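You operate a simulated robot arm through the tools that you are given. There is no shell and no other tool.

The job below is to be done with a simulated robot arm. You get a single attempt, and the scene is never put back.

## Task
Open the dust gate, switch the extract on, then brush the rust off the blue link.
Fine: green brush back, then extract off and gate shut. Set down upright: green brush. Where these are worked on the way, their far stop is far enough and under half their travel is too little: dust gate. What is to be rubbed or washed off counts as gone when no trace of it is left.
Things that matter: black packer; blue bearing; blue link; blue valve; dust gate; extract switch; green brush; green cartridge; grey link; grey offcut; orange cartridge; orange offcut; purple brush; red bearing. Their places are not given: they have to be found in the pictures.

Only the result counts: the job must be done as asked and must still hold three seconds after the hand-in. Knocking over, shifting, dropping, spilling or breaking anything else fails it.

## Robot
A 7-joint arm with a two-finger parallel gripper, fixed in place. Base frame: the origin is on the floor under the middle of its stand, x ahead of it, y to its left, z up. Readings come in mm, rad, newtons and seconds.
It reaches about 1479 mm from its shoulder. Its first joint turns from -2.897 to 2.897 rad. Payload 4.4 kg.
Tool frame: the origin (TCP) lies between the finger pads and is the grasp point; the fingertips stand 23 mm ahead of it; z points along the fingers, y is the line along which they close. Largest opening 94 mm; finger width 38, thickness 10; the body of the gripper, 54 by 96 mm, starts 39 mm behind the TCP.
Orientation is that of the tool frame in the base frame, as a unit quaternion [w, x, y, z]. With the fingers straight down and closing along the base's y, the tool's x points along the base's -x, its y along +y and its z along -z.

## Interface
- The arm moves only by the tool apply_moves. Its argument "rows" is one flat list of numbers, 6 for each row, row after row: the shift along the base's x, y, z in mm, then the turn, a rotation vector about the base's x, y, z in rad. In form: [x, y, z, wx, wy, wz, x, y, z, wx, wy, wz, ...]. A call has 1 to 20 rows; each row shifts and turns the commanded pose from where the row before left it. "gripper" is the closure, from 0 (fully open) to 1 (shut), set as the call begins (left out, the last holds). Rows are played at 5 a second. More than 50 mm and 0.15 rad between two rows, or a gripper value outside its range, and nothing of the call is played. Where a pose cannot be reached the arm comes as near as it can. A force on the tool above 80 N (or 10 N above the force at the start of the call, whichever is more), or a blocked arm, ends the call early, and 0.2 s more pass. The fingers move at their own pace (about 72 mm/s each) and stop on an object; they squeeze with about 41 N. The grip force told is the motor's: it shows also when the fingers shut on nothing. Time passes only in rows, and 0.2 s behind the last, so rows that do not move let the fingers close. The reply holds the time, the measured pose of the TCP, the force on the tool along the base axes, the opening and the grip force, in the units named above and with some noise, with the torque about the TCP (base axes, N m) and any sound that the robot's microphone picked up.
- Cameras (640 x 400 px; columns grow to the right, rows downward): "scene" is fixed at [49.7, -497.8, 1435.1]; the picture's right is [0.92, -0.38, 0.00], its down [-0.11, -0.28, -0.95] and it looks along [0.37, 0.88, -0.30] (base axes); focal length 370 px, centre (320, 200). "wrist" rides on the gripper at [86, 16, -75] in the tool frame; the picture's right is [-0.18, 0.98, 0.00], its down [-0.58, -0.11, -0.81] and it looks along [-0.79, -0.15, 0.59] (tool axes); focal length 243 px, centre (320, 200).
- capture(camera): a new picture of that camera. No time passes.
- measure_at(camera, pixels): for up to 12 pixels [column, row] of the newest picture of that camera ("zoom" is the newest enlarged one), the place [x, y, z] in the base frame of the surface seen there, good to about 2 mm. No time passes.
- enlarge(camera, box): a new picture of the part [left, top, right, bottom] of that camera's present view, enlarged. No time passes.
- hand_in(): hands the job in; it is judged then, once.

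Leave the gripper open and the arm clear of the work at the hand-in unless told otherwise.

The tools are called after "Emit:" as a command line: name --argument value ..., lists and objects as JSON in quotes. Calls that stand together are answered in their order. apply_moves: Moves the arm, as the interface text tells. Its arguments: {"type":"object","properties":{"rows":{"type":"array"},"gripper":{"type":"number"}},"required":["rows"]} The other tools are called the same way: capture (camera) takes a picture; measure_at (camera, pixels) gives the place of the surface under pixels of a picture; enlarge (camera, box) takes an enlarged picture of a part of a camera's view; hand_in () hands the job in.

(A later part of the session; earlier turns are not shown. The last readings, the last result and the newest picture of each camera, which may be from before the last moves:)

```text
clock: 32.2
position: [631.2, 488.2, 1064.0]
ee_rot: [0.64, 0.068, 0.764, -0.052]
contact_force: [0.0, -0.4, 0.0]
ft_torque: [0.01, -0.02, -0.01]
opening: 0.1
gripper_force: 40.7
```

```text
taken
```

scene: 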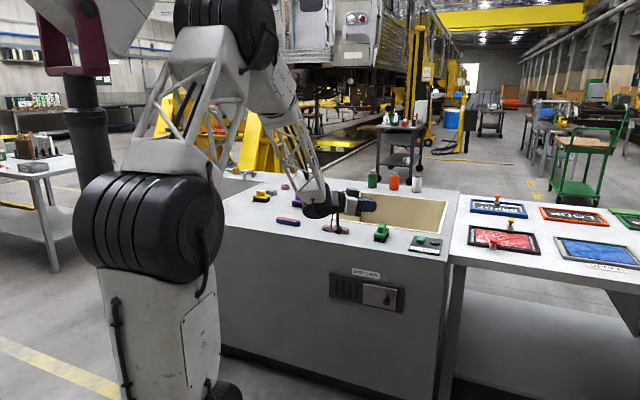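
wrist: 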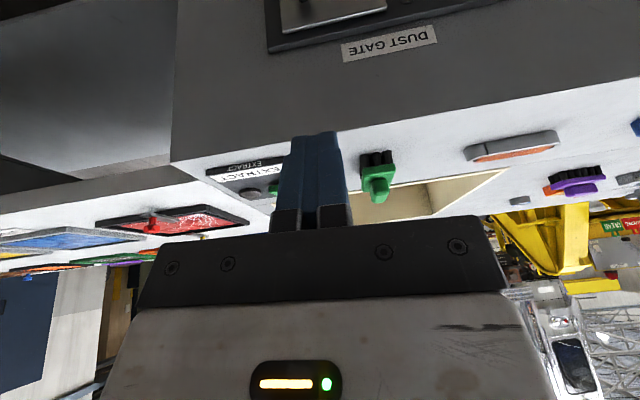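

Now pitch down on this side (10 rows).

Emit:
apply_moves --rows '[0, 0, 0, 0.02347, 0.1373, 0, 0, 0, 0, 0.02347, 0.1373, 0, 0, 0, 0, 0.02347, 0.1373, 0, 0, 0, 0, 0.02347, 0.1373, 0, 0, 0, 0, 0.02347, 0.1373, 0, 0, 0, 0, 0.02347, 0.1373, 0, 0, 0, 0, 0.02347, 0.1373, 0, 0, 0, 0, 0.02347, 0.1373, 0, 0, 0, 0, 0.02347, 0.1373, 0, 0, 0, 0, 0.02347, 0.1373, 0]'

Emit:
capture --camera "scene"

```text
clock: 34.5
position: [632.8, 488.7, 1063.5]
ee_rot: [0.14, 0.087, 0.986, -0.011]
contact_force: [0.3, 0.3, 0.9]
ft_torque: [0.04, -0.01, 0.04]
opening: 0.1
gripper_force: 40.8
out of reach, approached as far as the arm can: row 9, 10
```

```text
taken
```

scene: 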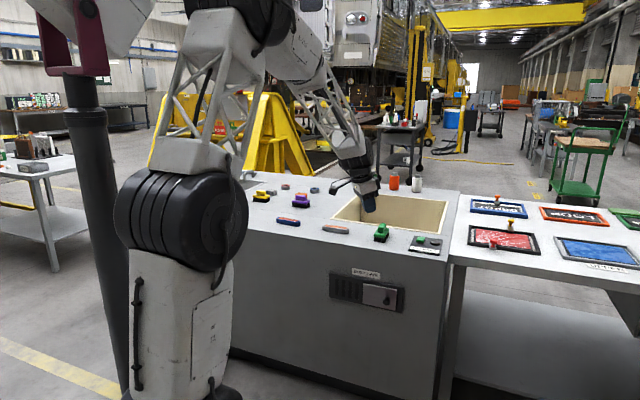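

Stuck at about 16° again. I'll look at the wrist closely to understand the joint configuration.

Emit:
enlarge --camera "scene" --box '[240, 20, 440, 240]'

Emit:
measure_at --camera "scene" --pixels '[[180, 220], [230, 215], [180, 330], [150, 390], [220, 380], [200, 140], [265, 25], [300, 45], [310, 95], [335, 130], [355, 165], [368, 190]]'

```text
1.82 times, centred on (340, 130) of scene
```

zoom: 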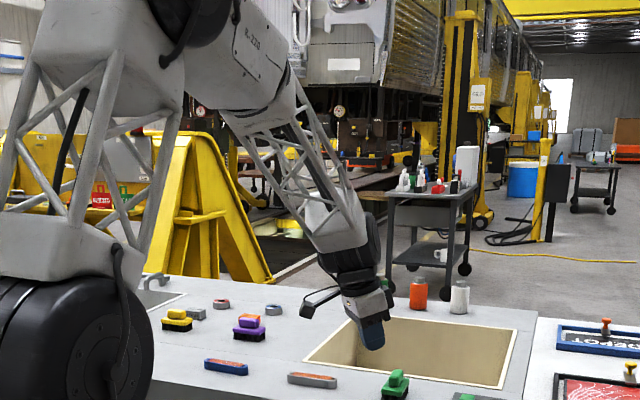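

```text
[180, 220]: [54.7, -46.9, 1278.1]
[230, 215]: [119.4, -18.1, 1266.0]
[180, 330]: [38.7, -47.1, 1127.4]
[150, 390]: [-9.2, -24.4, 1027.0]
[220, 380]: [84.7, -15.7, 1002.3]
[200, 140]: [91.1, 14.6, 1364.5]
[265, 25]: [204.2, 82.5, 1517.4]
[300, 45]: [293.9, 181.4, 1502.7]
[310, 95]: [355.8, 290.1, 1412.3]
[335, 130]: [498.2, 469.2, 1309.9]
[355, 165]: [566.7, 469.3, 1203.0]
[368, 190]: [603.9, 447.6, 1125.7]
```

Hypothesis: the last (roll) joint is at its limit. Test: roll the tool about its own axis one way and see if it is reachable.

Emit:
apply_moves --rows '[0, 0, 0, 0.0386, -0.0064, -0.1344, 0, 0, 0, 0.0386, -0.0064, -0.1344, 0, 0, 0, 0.0386, -0.0064, -0.1344, 0, 0, 0, 0.0386, -0.0064, -0.1344]'

```text
clock: 35.5
position: [631.9, 488.6, 1064.0]
ee_rot: [0.137, 0.356, 0.924, 0.029]
contact_force: [0.4, 0.2, 0.3]
ft_torque: [-0.01, 0.01, 0.01]
opening: 0.2
gripper_force: 41.0
```

Roll is free this way. Now try tilting to vertical from here.

Emit:
apply_moves --rows '[0, 0, 0, 0.0216, 0.138, 0, 0, 0, 0, 0.0216, 0.138, 0]'

```text
clock: 36.0
position: [632.0, 489.2, 1063.0]
ee_rot: [0.137, 0.357, 0.924, 0.03]
contact_force: [0.3, 0.3, -0.1]
ft_torque: [0.02, 0.02, -0.02]
opening: 0.0
gripper_force: 41.1
out of reach, approached as far as the arm can: row 1, 2
```

Still stuck. Probe which tool directions are free: lean the tool toward -y (rotation about -x).

Emit:
apply_moves --rows '[0, 0, 0, -0.13, 0, 0, 0, 0, 0, -0.13, 0, 0, 0, 0, 0, -0.13, 0, 0]'

```text
clock: 36.9
position: [632.2, 488.7, 1063.4]
ee_rot: [0.204, 0.323, 0.911, -0.152]
contact_force: [0.1, 0.8, -0.4]
ft_torque: [-0.02, 0.0, -0.01]
opening: 0.0
gripper_force: 39.9
```

Free there. Now swing it back toward -x (rotation about +y).

Emit:
apply_moves --rows '[0, 0, 0, 0, 0.13, 0, 0, 0, 0, 0, 0.13, 0, 0, 0, 0, 0, 0.13, 0, 0, 0, 0, 0, 0.13, 0]'

```text
clock: 38.0
position: [635.8, 455.2, 1110.8]
ee_rot: [0.023, 0.269, 0.938, -0.218]
contact_force: [0.6, -0.5, 0.0]
ft_torque: [0.01, 0.0, 0.02]
opening: 0.0
gripper_force: 40.6
out of reach, approached as far as the arm can: row 3, 4
stopped in row 4: the arm was blocked; the commanded pose is now the measured one
```

The arm reports blocked; take a look.

Emit:
capture --camera "scene"

Emit:
capture --camera "wrist"

```text
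taken
```

scene: 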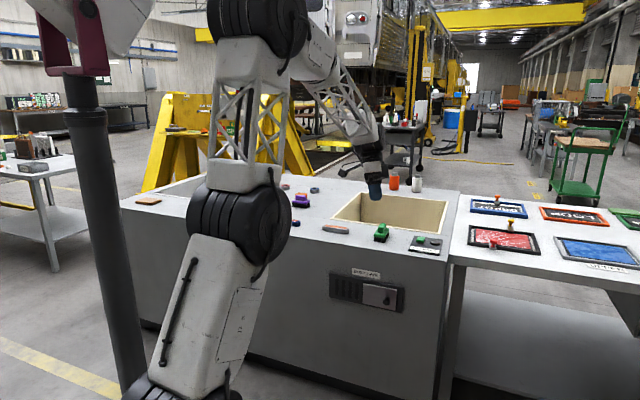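

```text
taken
```

wrist: 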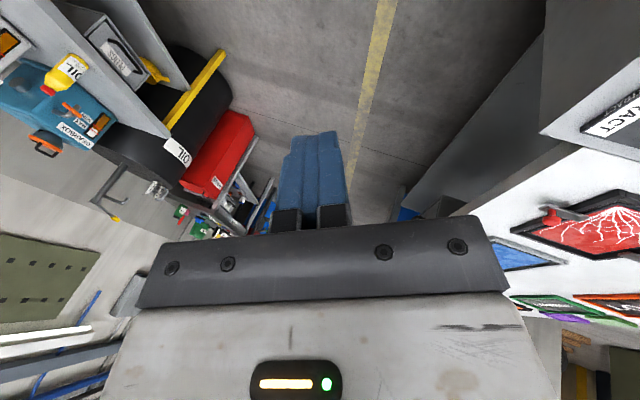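

The tool leans 25° to -y here. Try bringing it vertical from this side.

Emit:
apply_moves --rows '[0, 0, 0, 0, 0, 0, 0, 0, 0, 0.109, -0.019, 0, 0, 0, 0, 0.109, -0.019, 0, 0, 0, 0, 0.109, -0.019, 0, 0, 0, 0, 0.109, -0.019, 0]'

```text
clock: 39.2
position: [645.0, 437.9, 1093.3]
ee_rot: [0.093, 0.272, 0.955, -0.076]
contact_force: [0.1, 0.3, 0.3]
ft_torque: [-0.02, 0.01, -0.03]
opening: 0.1
gripper_force: 41.6
out of reach, approached as far as the arm can: row 2, 3, 4, 5
```

I'll zoom on the arm to understand the joint layout better.

Emit:
enlarge --camera "scene" --box '[100, 0, 420, 400]'

Emit:
enlarge --camera "scene" --box '[290, 60, 420, 210]'

```text
1.00 times, centred on (260, 200) of scene (not enlarged: the box is as wide or as high as the picture)
```

zoom: 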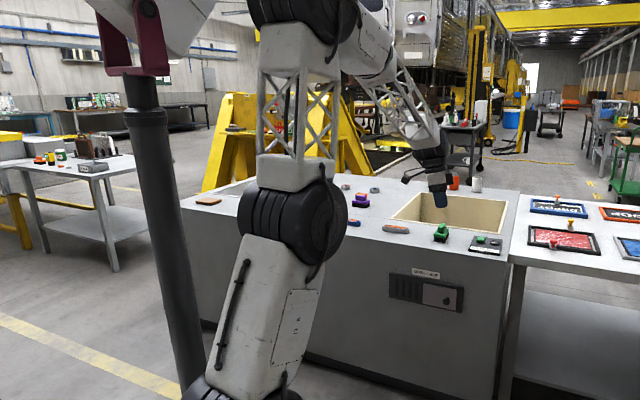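

```text
2.67 times, centred on (355, 135) of scene
```

zoom: 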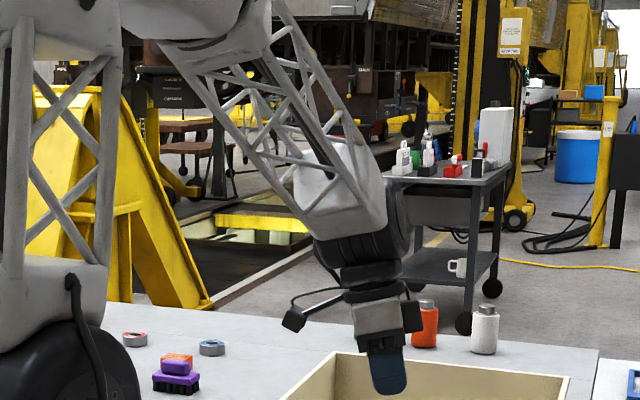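

I'll measure points along the forearm rails and wrist in this zoom to compute the forearm direction.

Emit:
measure_at --camera "zoom" --pixels '[[284, 30], [375, 200], [190, 75], [305, 222], [345, 180], [330, 245], [400, 235], [375, 315], [385, 365], [375, 275], [350, 300], [345, 160]]'

```text
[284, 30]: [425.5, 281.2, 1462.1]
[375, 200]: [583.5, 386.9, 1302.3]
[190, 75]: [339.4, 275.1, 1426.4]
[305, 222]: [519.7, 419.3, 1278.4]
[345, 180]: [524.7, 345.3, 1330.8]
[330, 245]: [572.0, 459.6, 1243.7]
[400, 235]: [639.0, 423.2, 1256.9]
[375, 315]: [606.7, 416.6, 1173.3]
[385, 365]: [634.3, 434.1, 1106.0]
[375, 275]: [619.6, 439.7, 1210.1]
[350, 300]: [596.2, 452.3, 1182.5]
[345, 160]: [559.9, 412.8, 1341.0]
```

The forearm-to-tool bend is now about 55° downward, so the wrist seems to have come round. Try again the remaining tilt to vertical in small steps.

Emit:
apply_moves --rows '[0, 0, 0, 0.0493, 0.0342, 0, 0, 0, 0, 0.0493, 0.0342, 0, 0, 0, 0, 0.0493, 0.0342, 0, 0, 0, 0, 0.0493, 0.0342, 0]'

```text
clock: 40.2
position: [643.6, 437.7, 1093.2]
ee_rot: [0.093, 0.271, 0.955, -0.076]
contact_force: [0.2, 0.4, -1.0]
ft_torque: [-0.03, 0.01, 0.04]
opening: 0.2
gripper_force: 40.7
out of reach, approached as far as the arm can: row 1, 2, 3, 4
```

Stuck in rotation. Probe translations: up 30 mm.

Emit:
apply_moves --rows '[0, 0, 20, 0, 0, 0, 0, 0, 20, 0, 0, 0]'

Emit:
apply_moves --rows '[-20, -14, 0, 0, 0, 0, -20, -14, 0, 0, 0, 0]'

Emit:
apply_moves --rows '[0, 0, 0, 0, 0, -0.13, 0, 0, 0, 0, 0, -0.13]'

```text
clock: 40.9
position: [643.1, 438.6, 1133.0]
ee_rot: [0.095, 0.271, 0.955, -0.077]
contact_force: [0.1, -0.5, -0.4]
ft_torque: [0.03, -0.01, -0.01]
opening: 0.0
gripper_force: 40.8
```

```text
clock: 41.5
position: [603.0, 410.6, 1133.3]
ee_rot: [0.095, 0.271, 0.955, -0.078]
contact_force: [0.1, 1.4, -0.8]
ft_torque: [0.02, 0.0, -0.03]
opening: 0.0
gripper_force: 40.7
```

```text
clock: 42.0
position: [594.5, 403.2, 1089.5]
ee_rot: [0.089, 0.363, 0.923, -0.088]
contact_force: [-0.1, -0.2, -1.0]
ft_torque: [0.01, -0.02, -0.01]
opening: 0.2
gripper_force: 41.1
out of reach, approached as far as the arm can: row 1, 2
```

Translations are free but yaw in the negative direction is limited. So roll joint near its limit: yaw back in the positive direction.

Emit:
apply_moves --rows '[0, 0, 5, 0, 0, 0.13, 0, 0, 5, 0, 0, 0.13, 0, 0, 5, 0, 0, 0.13, 0, 0, 5, 0, 0, 0.13, 0, 0, 5, 0, 0, 0.13, 0, 0, 5, 0, 0, 0.13]'

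Emit:
capture --camera "scene"

```text
clock: 43.5
position: [596.3, 401.5, 1117.9]
ee_rot: [0.116, -0.017, 0.992, -0.048]
contact_force: [0.7, 0.3, 0.8]
ft_torque: [-0.03, -0.01, 0.0]
opening: 0.0
gripper_force: 40.8
```

```text
taken
```

scene: 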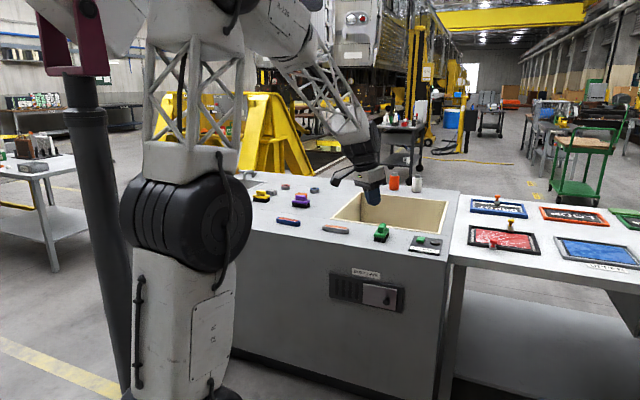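

Reached. Now attempt vertical again from this yaw.

Emit:
apply_moves --rows '[0, 0, 0, 0.046, 0.117, 0, 0, 0, 0, 0.046, 0.117, 0]'

```text
clock: 44.0
position: [595.7, 401.6, 1119.2]
ee_rot: [0.117, -0.016, 0.992, -0.048]
contact_force: [0.5, 0.6, 0.5]
ft_torque: [0.0, -0.01, 0.01]
opening: 0.1
gripper_force: 41.0
out of reach, approached as far as the arm can: row 1, 2
```

Still stuck. Measure the forearm direction here.

Emit:
enlarge --camera "scene" --box '[260, 40, 400, 210]'

```text
2.35 times, centred on (330, 125) of scene
```

zoom: 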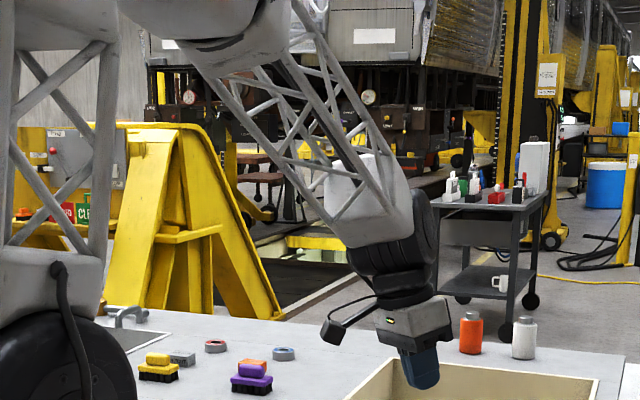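

Emit:
measure_at --camera "zoom" --pixels '[[290, 70], [388, 205], [205, 85], [335, 225], [305, 30], [400, 190], [370, 175], [425, 230], [395, 250], [400, 295], [425, 320], [420, 370]]'

```text
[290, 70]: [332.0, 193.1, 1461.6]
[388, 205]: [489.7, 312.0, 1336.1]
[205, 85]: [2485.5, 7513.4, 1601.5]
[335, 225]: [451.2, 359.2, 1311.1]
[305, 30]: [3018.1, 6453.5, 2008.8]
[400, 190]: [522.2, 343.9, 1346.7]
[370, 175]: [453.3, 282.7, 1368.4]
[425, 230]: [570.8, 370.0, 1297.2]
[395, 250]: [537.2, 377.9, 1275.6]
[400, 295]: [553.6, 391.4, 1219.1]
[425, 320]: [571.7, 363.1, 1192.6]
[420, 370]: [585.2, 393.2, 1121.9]
```

I'll probe which rotation is blocked: first increase the wrist bend only (in the forearm–tool plane).

Emit:
apply_moves --rows '[0, 0, 0, -0.0696, 0.0679, -0.023]'

Emit:
apply_moves --rows '[0, 0, 0, 0.0696, -0.0679, 0.023]'

Emit:
apply_moves --rows '[0, 0, 0, -0.0679, -0.0727, -0.0094]'

Emit:
apply_moves --rows '[0, 0, 0, 0.0679, 0.0727, 0.0094]'

Emit:
apply_moves --rows '[0, 0, 0, 0.0679, 0.0727, 0.0094]'

```text
clock: 44.5
position: [595.2, 401.1, 1119.3]
ee_rot: [0.083, -0.011, 0.993, -0.083]
contact_force: [-0.6, -0.2, -0.4]
ft_torque: [0.0, 0.01, 0.0]
opening: 0.0
gripper_force: 40.9
```

```text
clock: 44.9
position: [595.5, 400.9, 1119.0]
ee_rot: [0.117, -0.015, 0.992, -0.048]
contact_force: [-0.5, -0.5, -0.8]
ft_torque: [0.0, -0.03, -0.02]
opening: 0.0
gripper_force: 40.6
```

```text
clock: 45.2
position: [595.4, 401.8, 1118.7]
ee_rot: [0.152, -0.014, 0.985, -0.082]
contact_force: [-1.0, -1.0, -0.6]
ft_torque: [0.0, 0.02, 0.01]
opening: 0.0
gripper_force: 40.8
```

```text
clock: 45.6
position: [594.3, 402.9, 1119.5]
ee_rot: [0.117, -0.016, 0.992, -0.047]
contact_force: [-0.1, -0.2, -1.2]
ft_torque: [0.04, 0.0, 0.02]
opening: 0.0
gripper_force: 40.8
```

```text
clock: 46.0
position: [594.9, 402.4, 1119.4]
ee_rot: [0.117, -0.016, 0.992, -0.049]
contact_force: [0.1, 0.0, 0.7]
ft_torque: [-0.02, 0.0, -0.04]
opening: 0.0
gripper_force: 40.7
out of reach, approached as far as the arm can: row 1
```

Confirmed: only the lateral direction is blocked (forearm-roll joint at its limit), the bend is free. So I need to go back via the right side to the "raised" posture, align the tool azimuth exactly with the arm plane, then pitch down through the straight-wrist position. First: pitch up along the current azimuth.

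Emit:
apply_moves --rows '[0, 0, 0, -0.0524, -0.133, 0, 0, 0, 0, -0.0524, -0.133, 0, 0, 0, 0, -0.0524, -0.133, 0, 0, 0, 0, -0.0524, -0.133, 0, 0, 0, 0, -0.0524, -0.133, 0, 0, 0, 0, -0.0524, -0.133, 0, 0, 0, 0, -0.0524, -0.133, 0, 0, 0, 0, -0.0524, -0.133, 0]'

Emit:
apply_moves --rows '[0, 0, 0, 0, 0, 0.1386, 0, 0, 0, 0, 0, 0.1386, 0, 0, 0, 0, 0, 0.1386, 0, 0, 0, 0, 0, 0.1386, 0, 0, 0, 0, 0, 0.1386, 0, 0, 0, 0, 0, 0.1386, 0, 0, 0, 0, 0, 0.1386]'

Emit:
capture --camera "scene"

```text
clock: 47.9
position: [596.0, 402.0, 1119.7]
ee_rot: [0.596, -0.012, 0.765, -0.244]
contact_force: [-0.1, 0.2, -1.1]
ft_torque: [0.02, 0.01, 0.02]
opening: 0.1
gripper_force: 41.2
```

```text
clock: 49.5
position: [594.5, 402.8, 1118.4]
ee_rot: [0.639, -0.369, 0.672, 0.062]
contact_force: [1.5, 0.3, 0.1]
ft_torque: [0.02, 0.01, -0.01]
opening: 0.0
gripper_force: 41.2
```

```text
taken
```

scene: 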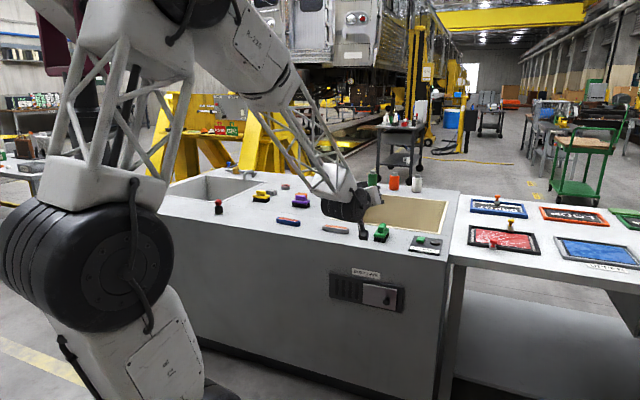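

Tool azimuth 34.3°, TCP azimuth 34.1° — aligned with the arm plane. Now pitch down exactly in this plane, 4 rows then more.

Emit:
apply_moves --rows '[0, 0, 0, -0.0787, 0.1158, 0, 0, 0, 0, -0.0787, 0.1158, 0, 0, 0, 0, -0.0787, 0.1158, 0, 0, 0, 0, -0.0787, 0.1158, 0]'

Emit:
apply_moves --rows '[0, 0, 0, -0.0787, 0.1158, 0, 0, 0, 0, -0.0787, 0.1158, 0, 0, 0, 0, -0.0787, 0.1158, 0]'

Emit:
apply_moves --rows '[0, 0, 0, -0.0787, 0.1158, 0, 0, 0, 0, -0.0787, 0.1158, 0, 0, 0, 0, -0.0787, 0.1158, 0]'

Emit:
capture --camera "scene"

```text
clock: 50.5
position: [594.5, 404.7, 1120.4]
ee_rot: [0.421, -0.438, 0.793, 0.046]
contact_force: [0.3, 1.0, 1.8]
ft_torque: [-0.03, 0.03, 0.0]
opening: 0.1
gripper_force: 41.4
```

```text
clock: 51.2
position: [594.6, 401.5, 1117.8]
ee_rot: [0.205, -0.471, 0.858, 0.019]
contact_force: [0.0, 0.2, -0.3]
ft_torque: [-0.01, 0.03, 0.03]
opening: 0.1
gripper_force: 41.2
```

```text
clock: 52.0
position: [595.4, 402.5, 1120.0]
ee_rot: [-0.002, -0.481, 0.877, -0.001]
contact_force: [0.4, -0.1, -0.1]
ft_torque: [-0.01, 0.02, -0.01]
opening: 0.0
gripper_force: 40.6
```

```text
taken
```

scene: 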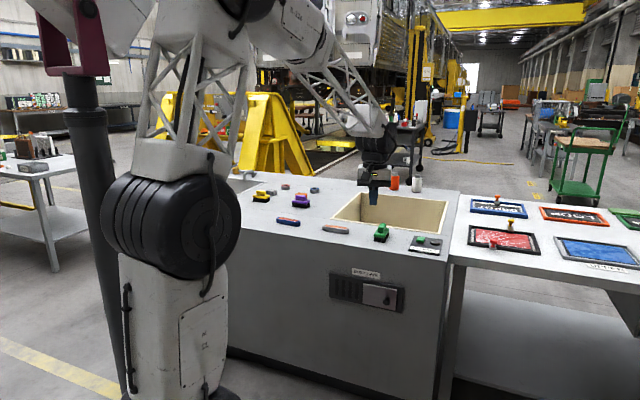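

The tool is now straight down again. Next: fly to above the front end of the green EXTRACT rocker (x≈971, y≈641), z≈960, correcting yaw to square (−0.218 rad).

Emit:
apply_moves --rows '[37.5, 23.9, -16, 0, 0, -0.0218, 37.5, 23.9, -16, 0, 0, -0.0218, 37.5, 23.9, -16, 0, 0, -0.0218, 37.5, 23.9, -16, 0, 0, -0.0218, 37.5, 23.9, -16, 0, 0, -0.0218, 37.5, 23.9, -16, 0, 0, -0.0218, 37.5, 23.9, -16, 0, 0, -0.0218, 37.5, 23.9, -16, 0, 0, -0.0218, 37.5, 23.9, -16, 0, 0, -0.0218, 37.5, 23.9, -16, 0, 0, -0.0218]' --gripper 1

Emit:
capture --camera "scene"

Emit:
capture --camera "wrist"

```text
clock: 54.2
position: [972.9, 642.9, 959.5]
ee_rot: [-0.001, -0.383, 0.924, 0.0]
contact_force: [-0.3, -0.3, 1.1]
ft_torque: [0.05, -0.01, -0.01]
opening: 0.2
gripper_force: 41.1
```

```text
taken
```

scene: 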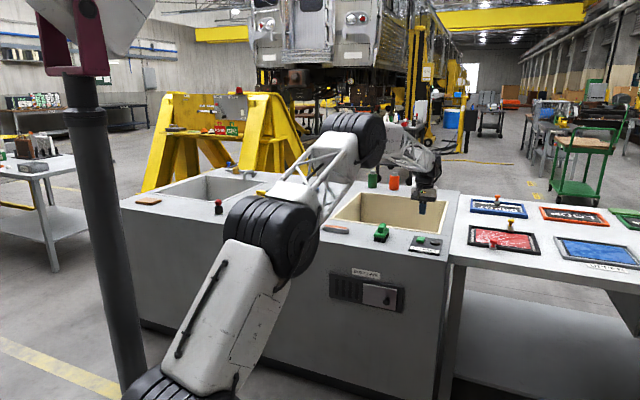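

```text
taken
```

wrist: 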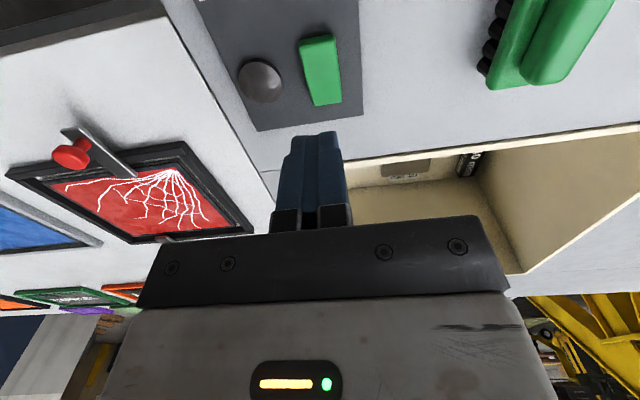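

Above the panel. I'll measure the rocker with the wrist picture: green at (320,70).

Emit:
measure_at --camera "wrist" --pixels '[[304, 45], [332, 40], [314, 100], [337, 98], [320, 70], [325, 50], [325, 90], [260, 82], [355, 60], [360, 115]]'

Emit:
enlarge --camera "scene" --box '[380, 180, 460, 260]'

```text
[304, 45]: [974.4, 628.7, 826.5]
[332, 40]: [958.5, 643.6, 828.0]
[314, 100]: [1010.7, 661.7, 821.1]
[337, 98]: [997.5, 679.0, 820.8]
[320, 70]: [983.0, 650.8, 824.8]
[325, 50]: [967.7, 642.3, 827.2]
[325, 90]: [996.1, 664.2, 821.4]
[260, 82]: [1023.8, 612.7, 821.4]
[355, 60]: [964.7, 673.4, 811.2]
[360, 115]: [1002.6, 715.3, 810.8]
```

```text
5.00 times, centred on (420, 220) of scene
```

zoom: 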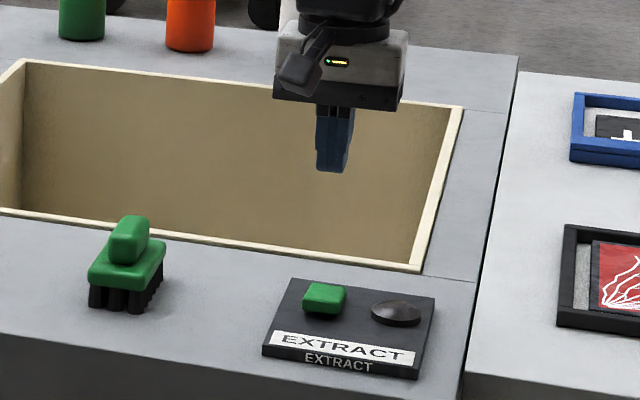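

Rocker front edge f≈1133, raised at z≈827; rear f≈1184 at z≈821. Descend to just above the front end (TCP z≈855, tip ≈832).

Emit:
apply_moves --rows '[-1, -1, -35, 0, 0, 0, -1, -1, -35, 0, 0, 0, 0, 0, -25, 0, 0, 0, 0, 0, -9, 0, 0, 0]'

Emit:
enlarge --camera "scene" --box '[390, 210, 454, 260]'

Emit:
capture --camera "wrist"

```text
clock: 55.2
position: [968.7, 638.6, 855.0]
ee_rot: [-0.002, -0.383, 0.924, 0.0]
contact_force: [-0.6, 1.0, 1.2]
ft_torque: [0.01, 0.03, -0.03]
opening: 0.0
gripper_force: 41.3
```

```text
8.00 times, centred on (422, 235) of scene
```

zoom: 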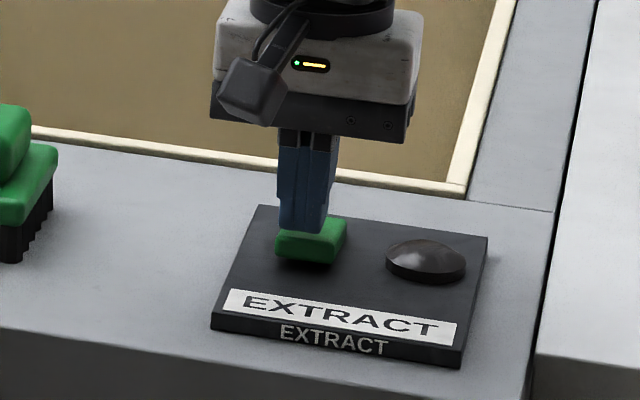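

```text
taken
```

wrist: 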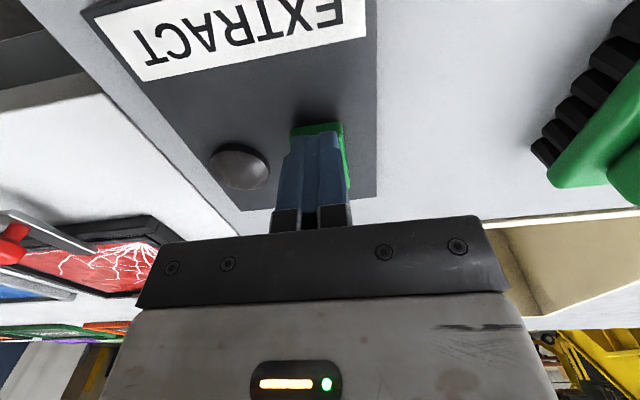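

Aligned over the front edge of the rocker. Press down in 3 mm steps.

Emit:
apply_moves --rows '[0.7, 0.7, -3, 0, 0, 0, 0, 0, -3, 0, 0, 0, 0, 0, -2, 0, 0, 0, 0, 0, -2, 0, 0, 0]'

Emit:
enlarge --camera "scene" --box '[390, 210, 454, 260]'

```text
clock: 56.2
position: [968.7, 640.2, 845.4]
ee_rot: [-0.001, -0.382, 0.924, 0.0]
contact_force: [-4.2, -2.3, 8.0]
ft_torque: [0.03, -0.03, 0.05]
opening: 0.1
gripper_force: 40.9
```

```text
8.00 times, centred on (422, 235) of scene
```

zoom: 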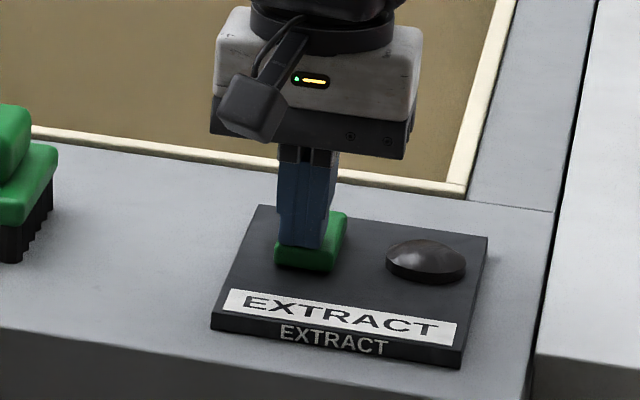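

The rocker is tipping (8 N). Continue 2 mm at a time.

Emit:
apply_moves --rows '[0, 0, -2, 0, 0, 0, 0, 0, -2, 0, 0, 0]'

Emit:
enlarge --camera "scene" --box '[390, 210, 454, 260]'

```text
clock: 56.9
position: [970.1, 641.2, 845.5]
ee_rot: [0.001, -0.383, 0.924, 0.0]
contact_force: [-15.7, -12.3, 44.2]
ft_torque: [0.27, -0.12, 0.15]
opening: 0.0
gripper_force: 40.8
```

```text
8.00 times, centred on (422, 235) of scene
```

zoom: 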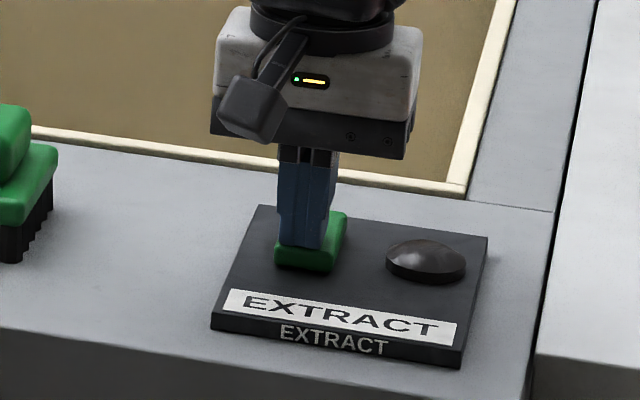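

It resists at 44 N (stop reached). Lift off and look at the switch.

Emit:
apply_moves --rows '[0, 0, 20, 0, 0, 0, 0, 0, 40, 0, 0, 0, 0, 0, 40, 0, 0, 0]'

Emit:
enlarge --camera "scene" --box '[400, 225, 448, 255]'

Emit:
capture --camera "wrist"

```text
clock: 57.6
position: [969.0, 638.7, 938.7]
ee_rot: [-0.004, -0.383, 0.924, -0.001]
contact_force: [-0.4, 0.5, -0.9]
ft_torque: [0.01, 0.02, -0.01]
opening: 0.1
gripper_force: 41.2
heard: click
```

```text
13.33 times, centred on (424, 240) of scene
```

zoom: 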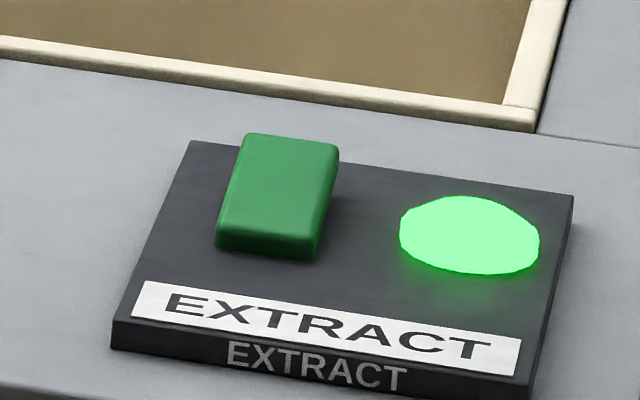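

```text
taken
```

wrist: 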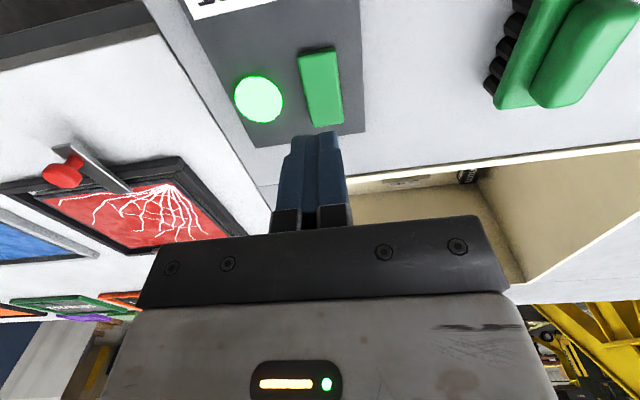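

Extract is on: click heard, lamp lit green. Now open the gripper and fly to above the green brush (x≈859, y≈762).

Emit:
apply_moves --rows '[-22, 24.6, 10, 0, 0, 0, -22, 24.6, 10, 0, 0, 0, -22, 24.6, 5, 0, 0, 0, -22, 24.6, 0, 0, 0, 0, -22, 24.6, 0, 0, 0, 0]' --gripper 0

Emit:
capture --camera "wrist"

Emit:
enlarge --camera "scene" --box '[340, 160, 440, 260]'

```text
clock: 58.9
position: [858.0, 763.7, 965.2]
ee_rot: [-0.002, -0.383, 0.924, -0.001]
contact_force: [-0.1, 0.1, -0.5]
ft_torque: [0.01, 0.0, 0.0]
opening: 93.9
gripper_force: 0.0
```

```text
taken
```

wrist: 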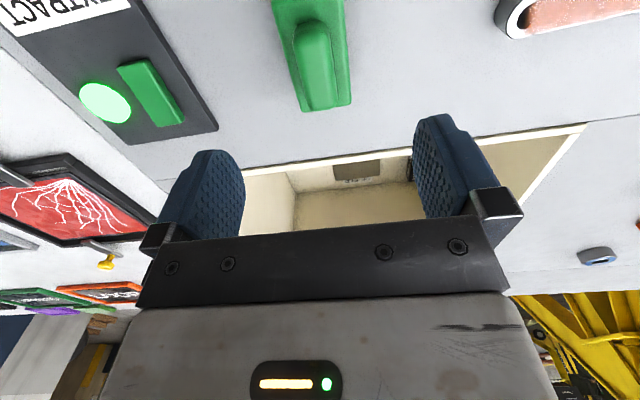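

```text
4.00 times, centred on (390, 210) of scene
```

zoom: 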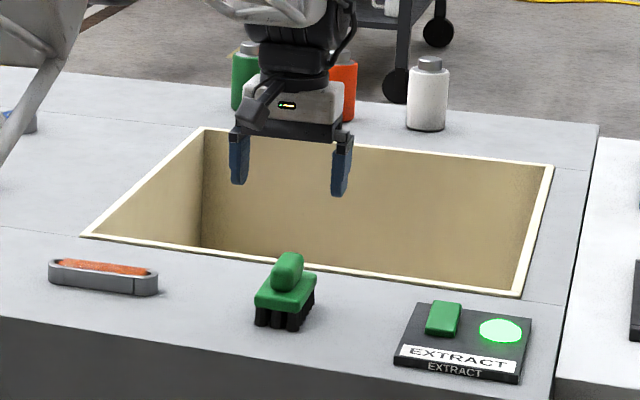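

I'll measure the green brush from the wrist picture (handle around (318,70), body around (320,40)).

Emit:
measure_at --camera "wrist" --pixels '[[298, 40], [325, 25], [340, 90], [312, 100], [320, 60], [310, 30], [280, 40], [345, 40], [300, 105], [350, 100], [330, 70], [305, 70]]'

Emit:
enlarge --camera "wrist" --box '[240, 0, 400, 120]'

```text
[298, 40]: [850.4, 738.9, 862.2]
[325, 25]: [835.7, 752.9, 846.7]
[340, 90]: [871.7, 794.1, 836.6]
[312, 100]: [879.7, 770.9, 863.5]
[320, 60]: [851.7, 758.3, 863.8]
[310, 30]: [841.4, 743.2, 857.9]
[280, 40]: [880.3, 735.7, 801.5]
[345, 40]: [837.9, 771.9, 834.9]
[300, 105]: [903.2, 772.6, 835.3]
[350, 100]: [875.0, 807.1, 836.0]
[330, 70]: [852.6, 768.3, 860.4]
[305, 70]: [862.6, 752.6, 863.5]
```

```text
3.33 times, centred on (320, 60) of wrist
```

zoom: 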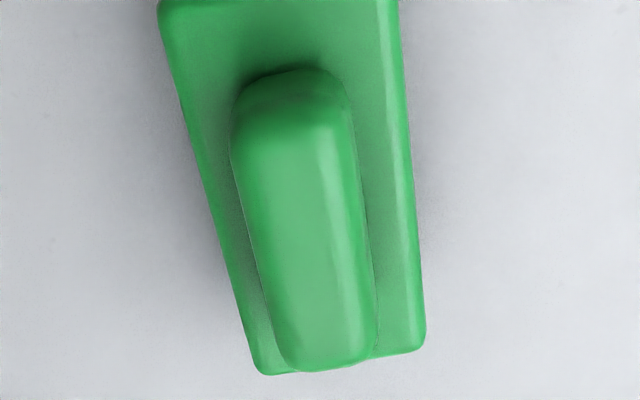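

Emit:
measure_at --camera "zoom" --pixels '[[245, 150], [342, 130], [290, 345], [365, 335], [270, 250], [355, 240], [290, 75], [330, 360], [185, 50], [255, 360], [395, 50], [420, 335]]'

```text
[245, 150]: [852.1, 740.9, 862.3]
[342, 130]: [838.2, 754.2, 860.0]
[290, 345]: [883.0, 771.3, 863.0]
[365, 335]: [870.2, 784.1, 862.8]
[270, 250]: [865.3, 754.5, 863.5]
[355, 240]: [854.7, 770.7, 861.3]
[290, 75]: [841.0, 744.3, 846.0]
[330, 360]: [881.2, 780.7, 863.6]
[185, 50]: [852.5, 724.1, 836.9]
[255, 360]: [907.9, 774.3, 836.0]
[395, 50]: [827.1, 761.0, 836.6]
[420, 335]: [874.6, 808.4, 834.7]
```

Brush handle: centre f≈1148, s≈69.5, width ≈19 mm, top z≈863, body top ≈836. Centre over it and descend to TCP z≈863.

Emit:
apply_moves --rows '[3.4, -0.6, -30, 0, 0, 0, 0, 0, -30, 0, 0, 0, 0, 0, -25, 0, 0, 0, 0, 0, -12, 0, 0, 0, 0, 0, -5, 0, 0, 0]'

Emit:
capture --camera "wrist"

Emit:
enlarge --camera "scene" --box '[350, 205, 414, 250]'

```text
clock: 60.0
position: [862.1, 762.7, 864.1]
ee_rot: [-0.001, -0.383, 0.924, -0.001]
contact_force: [0.0, 0.6, -0.1]
ft_torque: [-0.03, 0.02, 0.02]
opening: 94.3
gripper_force: 0.1
```

```text
taken
```

wrist: 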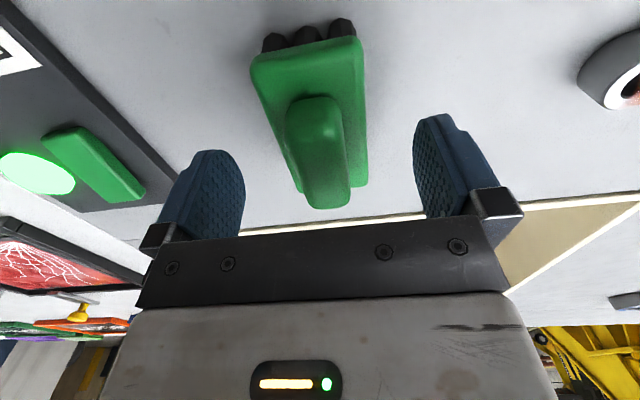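

```text
8.89 times, centred on (382, 228) of scene
```

zoom: 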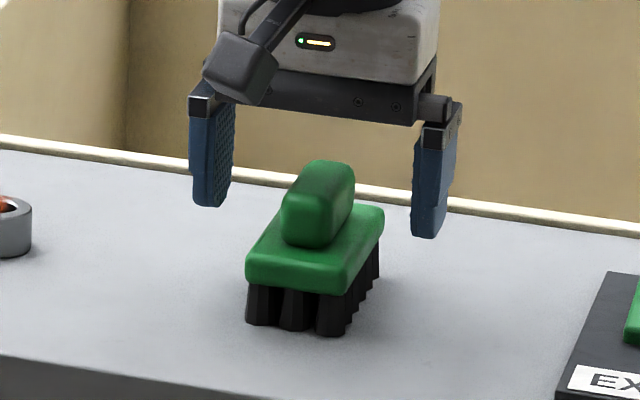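

The handle is between the fingers. Close.

Emit:
apply_moves --rows '[0, 0, 0, 0, 0, 0, 0, 0, 0, 0, 0, 0, 0, 0, 0, 0, 0, 0, 0, 0, 0, 0, 0, 0]' --gripper 1

```text
clock: 61.0
position: [862.0, 761.3, 865.2]
ee_rot: [-0.001, -0.382, 0.924, -0.001]
contact_force: [0.1, 0.4, -0.6]
ft_torque: [-0.01, -0.05, -0.04]
opening: 25.4
gripper_force: 40.8
```

Gripped (25.4 mm). Lift straight up 110 mm.

Emit:
apply_moves --rows '[0, 0, 15, 0, 0, 0, 0, 0, 30, 0, 0, 0, 0, 0, 35, 0, 0, 0, 0, 0, 30, 0, 0, 0]'

Emit:
capture --camera "wrist"

Emit:
enlarge --camera "scene" --box '[340, 160, 440, 260]'

```text
clock: 62.0
position: [862.9, 763.0, 972.9]
ee_rot: [-0.003, -0.383, 0.924, 0.0]
contact_force: [0.2, -0.2, -2.1]
ft_torque: [0.04, -0.01, 0.04]
opening: 25.6
gripper_force: 41.3
```

```text
taken
```

wrist: 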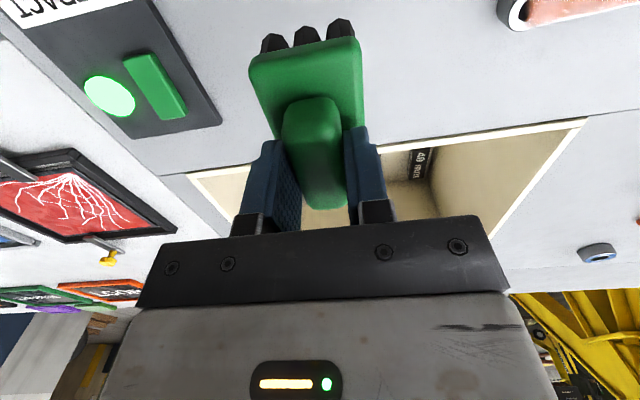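

```text
4.00 times, centred on (390, 210) of scene
```

zoom: 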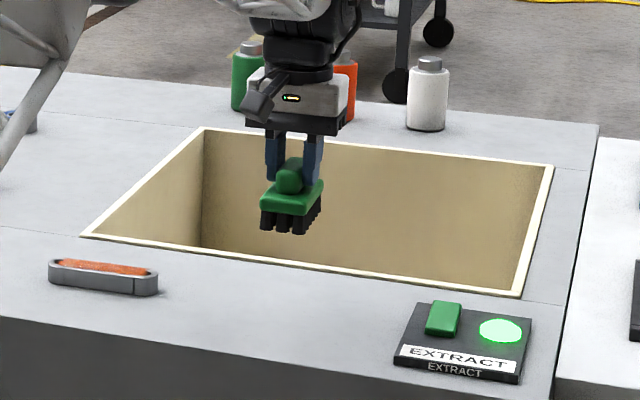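

Brush is in hand. Fly toward the blue link, stopping short (f≈1100, s≈-380, z≈985) to survey it.

Emit:
apply_moves --rows '[-32.2, 25.8, 1, 0, 0, 0, -32.2, 25.8, 1, 0, 0, 0, -32.2, 25.8, 1, 0, 0, 0, -32.2, 25.8, 1, 0, 0, 0, -32.2, 25.8, 1, 0, 0, 0, -32.2, 25.8, 1, 0, 0, 0, -32.2, 25.8, 1, 0, 0, 0, -32.2, 25.8, 1, 0, 0, 0, -32.2, 25.8, 1, 0, 0, 0, -32.2, 25.8, 1, 0, 0, 0, -32.2, 25.8, 1, 0, 0, 0]'

Emit:
capture --camera "wrist"

Emit:
capture --camera "scene"

```text
clock: 64.5
position: [510.3, 1046.0, 985.6]
ee_rot: [-0.001, -0.381, 0.924, -0.001]
contact_force: [-0.5, 0.1, -1.7]
ft_torque: [0.01, 0.0, 0.03]
opening: 25.6
gripper_force: 41.2
```

```text
taken
```

wrist: 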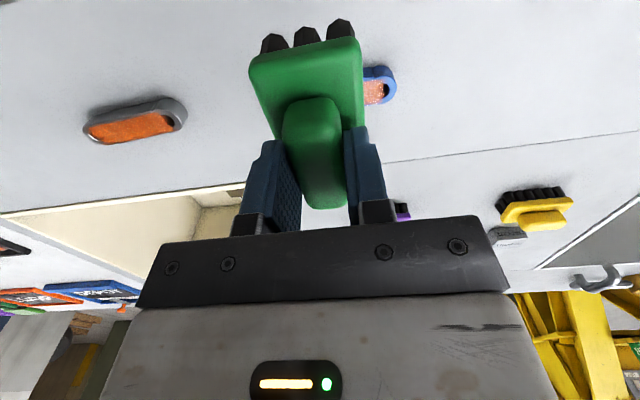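

```text
taken
```

scene: 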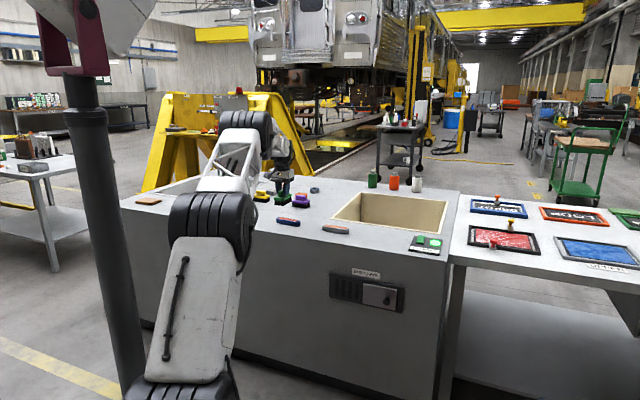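

The brush hides the link in the wrist view, but the scene camera sees it at (288,222). Zoom in and measure its outline.

Emit:
enlarge --camera "scene" --box '[268, 207, 312, 234]'

Emit:
measure_at --camera "zoom" --pixels '[[120, 165], [150, 155], [200, 160], [300, 185], [400, 205], [440, 215], [470, 235], [170, 175], [250, 190], [350, 210], [420, 225], [300, 200]]'

```text
14.55 times, centred on (290, 220) of scene
```

zoom: 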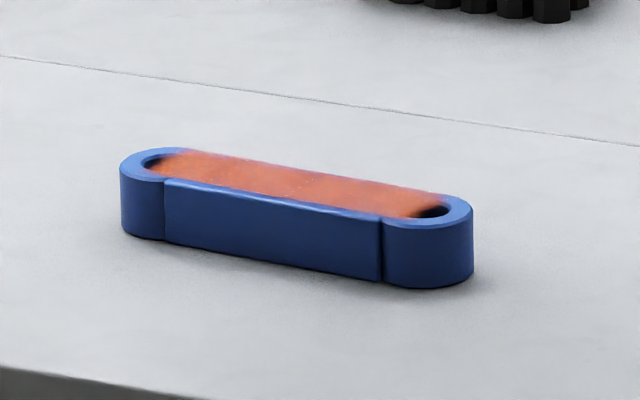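

```text
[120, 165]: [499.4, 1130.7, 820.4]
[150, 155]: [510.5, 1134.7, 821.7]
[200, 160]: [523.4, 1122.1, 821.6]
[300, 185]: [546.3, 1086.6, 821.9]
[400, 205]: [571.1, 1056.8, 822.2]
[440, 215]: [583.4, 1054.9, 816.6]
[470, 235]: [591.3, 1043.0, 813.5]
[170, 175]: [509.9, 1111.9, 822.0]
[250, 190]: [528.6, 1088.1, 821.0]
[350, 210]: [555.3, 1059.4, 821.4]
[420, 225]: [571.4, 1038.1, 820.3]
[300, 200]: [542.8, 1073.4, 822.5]
```

Emit:
measure_at --camera "zoom" --pixels '[[170, 152], [240, 160], [300, 171], [360, 182], [420, 193], [455, 198], [470, 210], [160, 149], [130, 158], [430, 228], [390, 222], [128, 175]]'

Emit:
measure_at --camera "zoom" --pixels '[[165, 162], [200, 153], [440, 207], [410, 212], [185, 150], [200, 182], [380, 216], [390, 200], [300, 260], [200, 235], [430, 275], [140, 225]]'

```text
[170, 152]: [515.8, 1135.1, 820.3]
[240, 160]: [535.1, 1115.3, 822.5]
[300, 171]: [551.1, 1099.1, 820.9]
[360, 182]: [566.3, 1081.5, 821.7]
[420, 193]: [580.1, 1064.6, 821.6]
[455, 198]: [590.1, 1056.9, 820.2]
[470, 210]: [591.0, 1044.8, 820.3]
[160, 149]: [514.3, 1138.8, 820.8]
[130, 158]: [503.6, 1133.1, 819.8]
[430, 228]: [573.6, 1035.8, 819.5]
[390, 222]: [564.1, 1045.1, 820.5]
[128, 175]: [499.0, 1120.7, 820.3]
```

```text
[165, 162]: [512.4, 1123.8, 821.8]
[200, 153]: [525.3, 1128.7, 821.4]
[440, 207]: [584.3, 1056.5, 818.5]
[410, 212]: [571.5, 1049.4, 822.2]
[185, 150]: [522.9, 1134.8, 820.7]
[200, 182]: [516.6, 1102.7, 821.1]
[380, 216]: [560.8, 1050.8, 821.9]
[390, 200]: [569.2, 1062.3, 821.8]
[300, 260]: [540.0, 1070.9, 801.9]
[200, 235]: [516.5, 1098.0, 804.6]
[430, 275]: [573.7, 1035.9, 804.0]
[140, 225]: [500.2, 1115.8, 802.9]
```

Link: centre f≈1153, s≈-382, 127×26 mm, top z≈821-822, rust from s≈-440 to -330. Move above it (x≈545, y≈1085) and descend to TCP z≈895 (bristles ≈8 mm above).

Emit:
apply_moves --rows '[17.5, 19.7, -15, 0, 0, 0, 17.4, 19.7, -20, 0, 0, 0, 0, 0, -25, 0, 0, 0, 0, 0, -20, 0, 0, 0, 0, 0, -10, 0, 0, 0]'

Emit:
enlarge --camera "scene" --box '[248, 180, 328, 240]'

Emit:
capture --camera "wrist"

```text
clock: 65.7
position: [544.1, 1086.2, 894.4]
ee_rot: [-0.001, -0.383, 0.924, 0.0]
contact_force: [-0.3, 0.2, -2.1]
ft_torque: [-0.01, 0.01, 0.01]
opening: 25.5
gripper_force: 41.2
```

```text
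6.67 times, centred on (288, 210) of scene
```

zoom: 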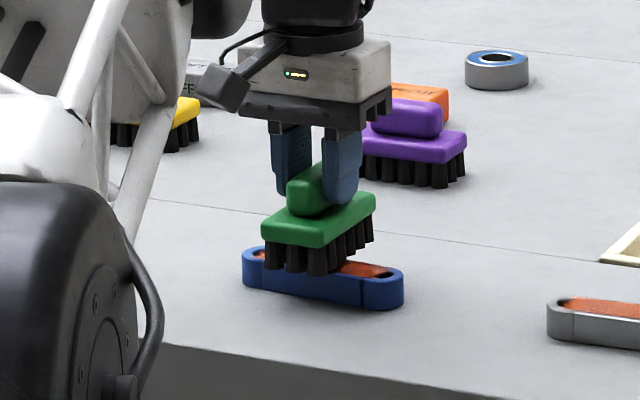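

```text
taken
```

wrist: 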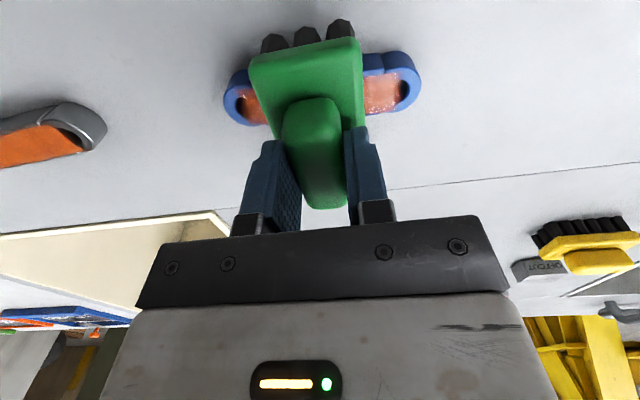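

Brush is centred over the link. Lower gently to find contact: 1.5 mm steps.

Emit:
apply_moves --rows '[0, 0, -3, 0, 0, 0, 0, 0, -2, 0, 0, 0, 0, 0, -1.5, 0, 0, 0, 0, 0, 0, 0, 0, 0]'

Emit:
apply_moves --rows '[0, 0, -1.5, 0, 0, 0, 0, 0, 0, 0, 0, 0]'

```text
clock: 66.7
position: [544.3, 1085.3, 887.7]
ee_rot: [-0.002, -0.383, 0.924, 0.0]
contact_force: [0.2, -0.5, -1.5]
ft_torque: [0.01, -0.01, -0.03]
opening: 25.5
gripper_force: 40.9
```

```text
clock: 67.2
position: [542.1, 1085.7, 886.3]
ee_rot: [-0.001, -0.383, 0.924, -0.001]
contact_force: [0.3, 0.8, 1.5]
ft_torque: [-0.03, -0.04, -0.02]
opening: 25.4
gripper_force: 41.3
```

Contact starts at z≈886 (≈3.6 N). Press 0.7 mm more and make a first stroke along the link: to s≈-427, then back to s≈-338, then centre.

Emit:
apply_moves --rows '[0, 0, -0.7, 0, 0, 0, -8, 8, 0, 0, 0, 0, -8, 8, 0, 0, 0, 0, -8, 8, 0, 0, 0, 0, -8, 8, 0, 0, 0, 0, 8, -8, 0, 0, 0, 0, 8, -8, 0, 0, 0, 0, 8, -8, 0, 0, 0, 0, 8, -8, 0, 0, 0, 0]'

Emit:
enlarge --camera "scene" --box '[248, 180, 328, 240]'

```text
clock: 69.2
position: [543.6, 1084.7, 884.5]
ee_rot: [-0.002, -0.384, 0.923, 0.0]
contact_force: [-0.7, 2.4, 5.9]
ft_torque: [0.12, 0.01, 0.02]
opening: 25.5
gripper_force: 41.1
```

```text
6.67 times, centred on (288, 210) of scene
```

zoom: 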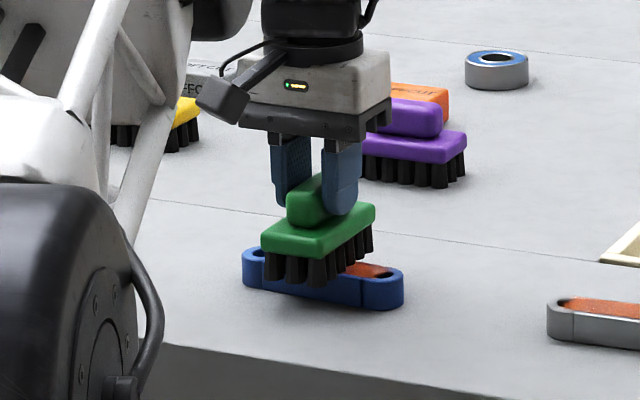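

The left part is clearing and the link has not shifted. Now stroke to the right end and back, then the full length twice.

Emit:
apply_moves --rows '[8, -8, 0, 0, 0, 0, 8, -8, 0, 0, 0, 0, 8, -8, 0, 0, 0, 0, 8, -8, 0, 0, 0, 0, -8, 8, 0, 0, 0, 0, -8, 8, 0, 0, 0, 0, -8, 8, 0, 0, 0, 0, -8, 8, 0, 0, 0, 0, -8, 8, 0, 0, 0, 0, -8, 8, 0, 0, 0, 0, -8, 8, 0, 0, 0, 0, -8, 8, 0, 0, 0, 0, 8, -8, 0, 0, 0, 0, 8, -8, 0, 0, 0, 0, 8, -8, 0, 0, 0, 0, 8, -8, 0, 0, 0, 0]'

Emit:
enlarge --camera "scene" --box '[248, 180, 328, 240]'

Emit:
capture --camera "wrist"

```text
clock: 72.7
position: [541.2, 1084.4, 885.7]
ee_rot: [-0.002, -0.383, 0.924, -0.001]
contact_force: [-0.5, 3.4, 7.1]
ft_torque: [0.19, -0.04, 0.03]
opening: 25.3
gripper_force: 41.1
```

```text
6.67 times, centred on (288, 210) of scene
```

zoom: 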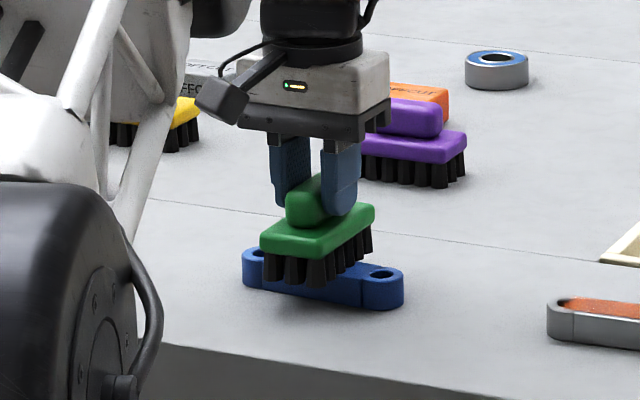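

```text
taken
```

wrist: 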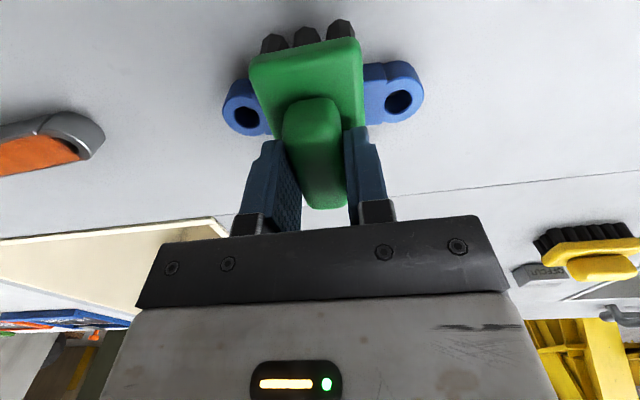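

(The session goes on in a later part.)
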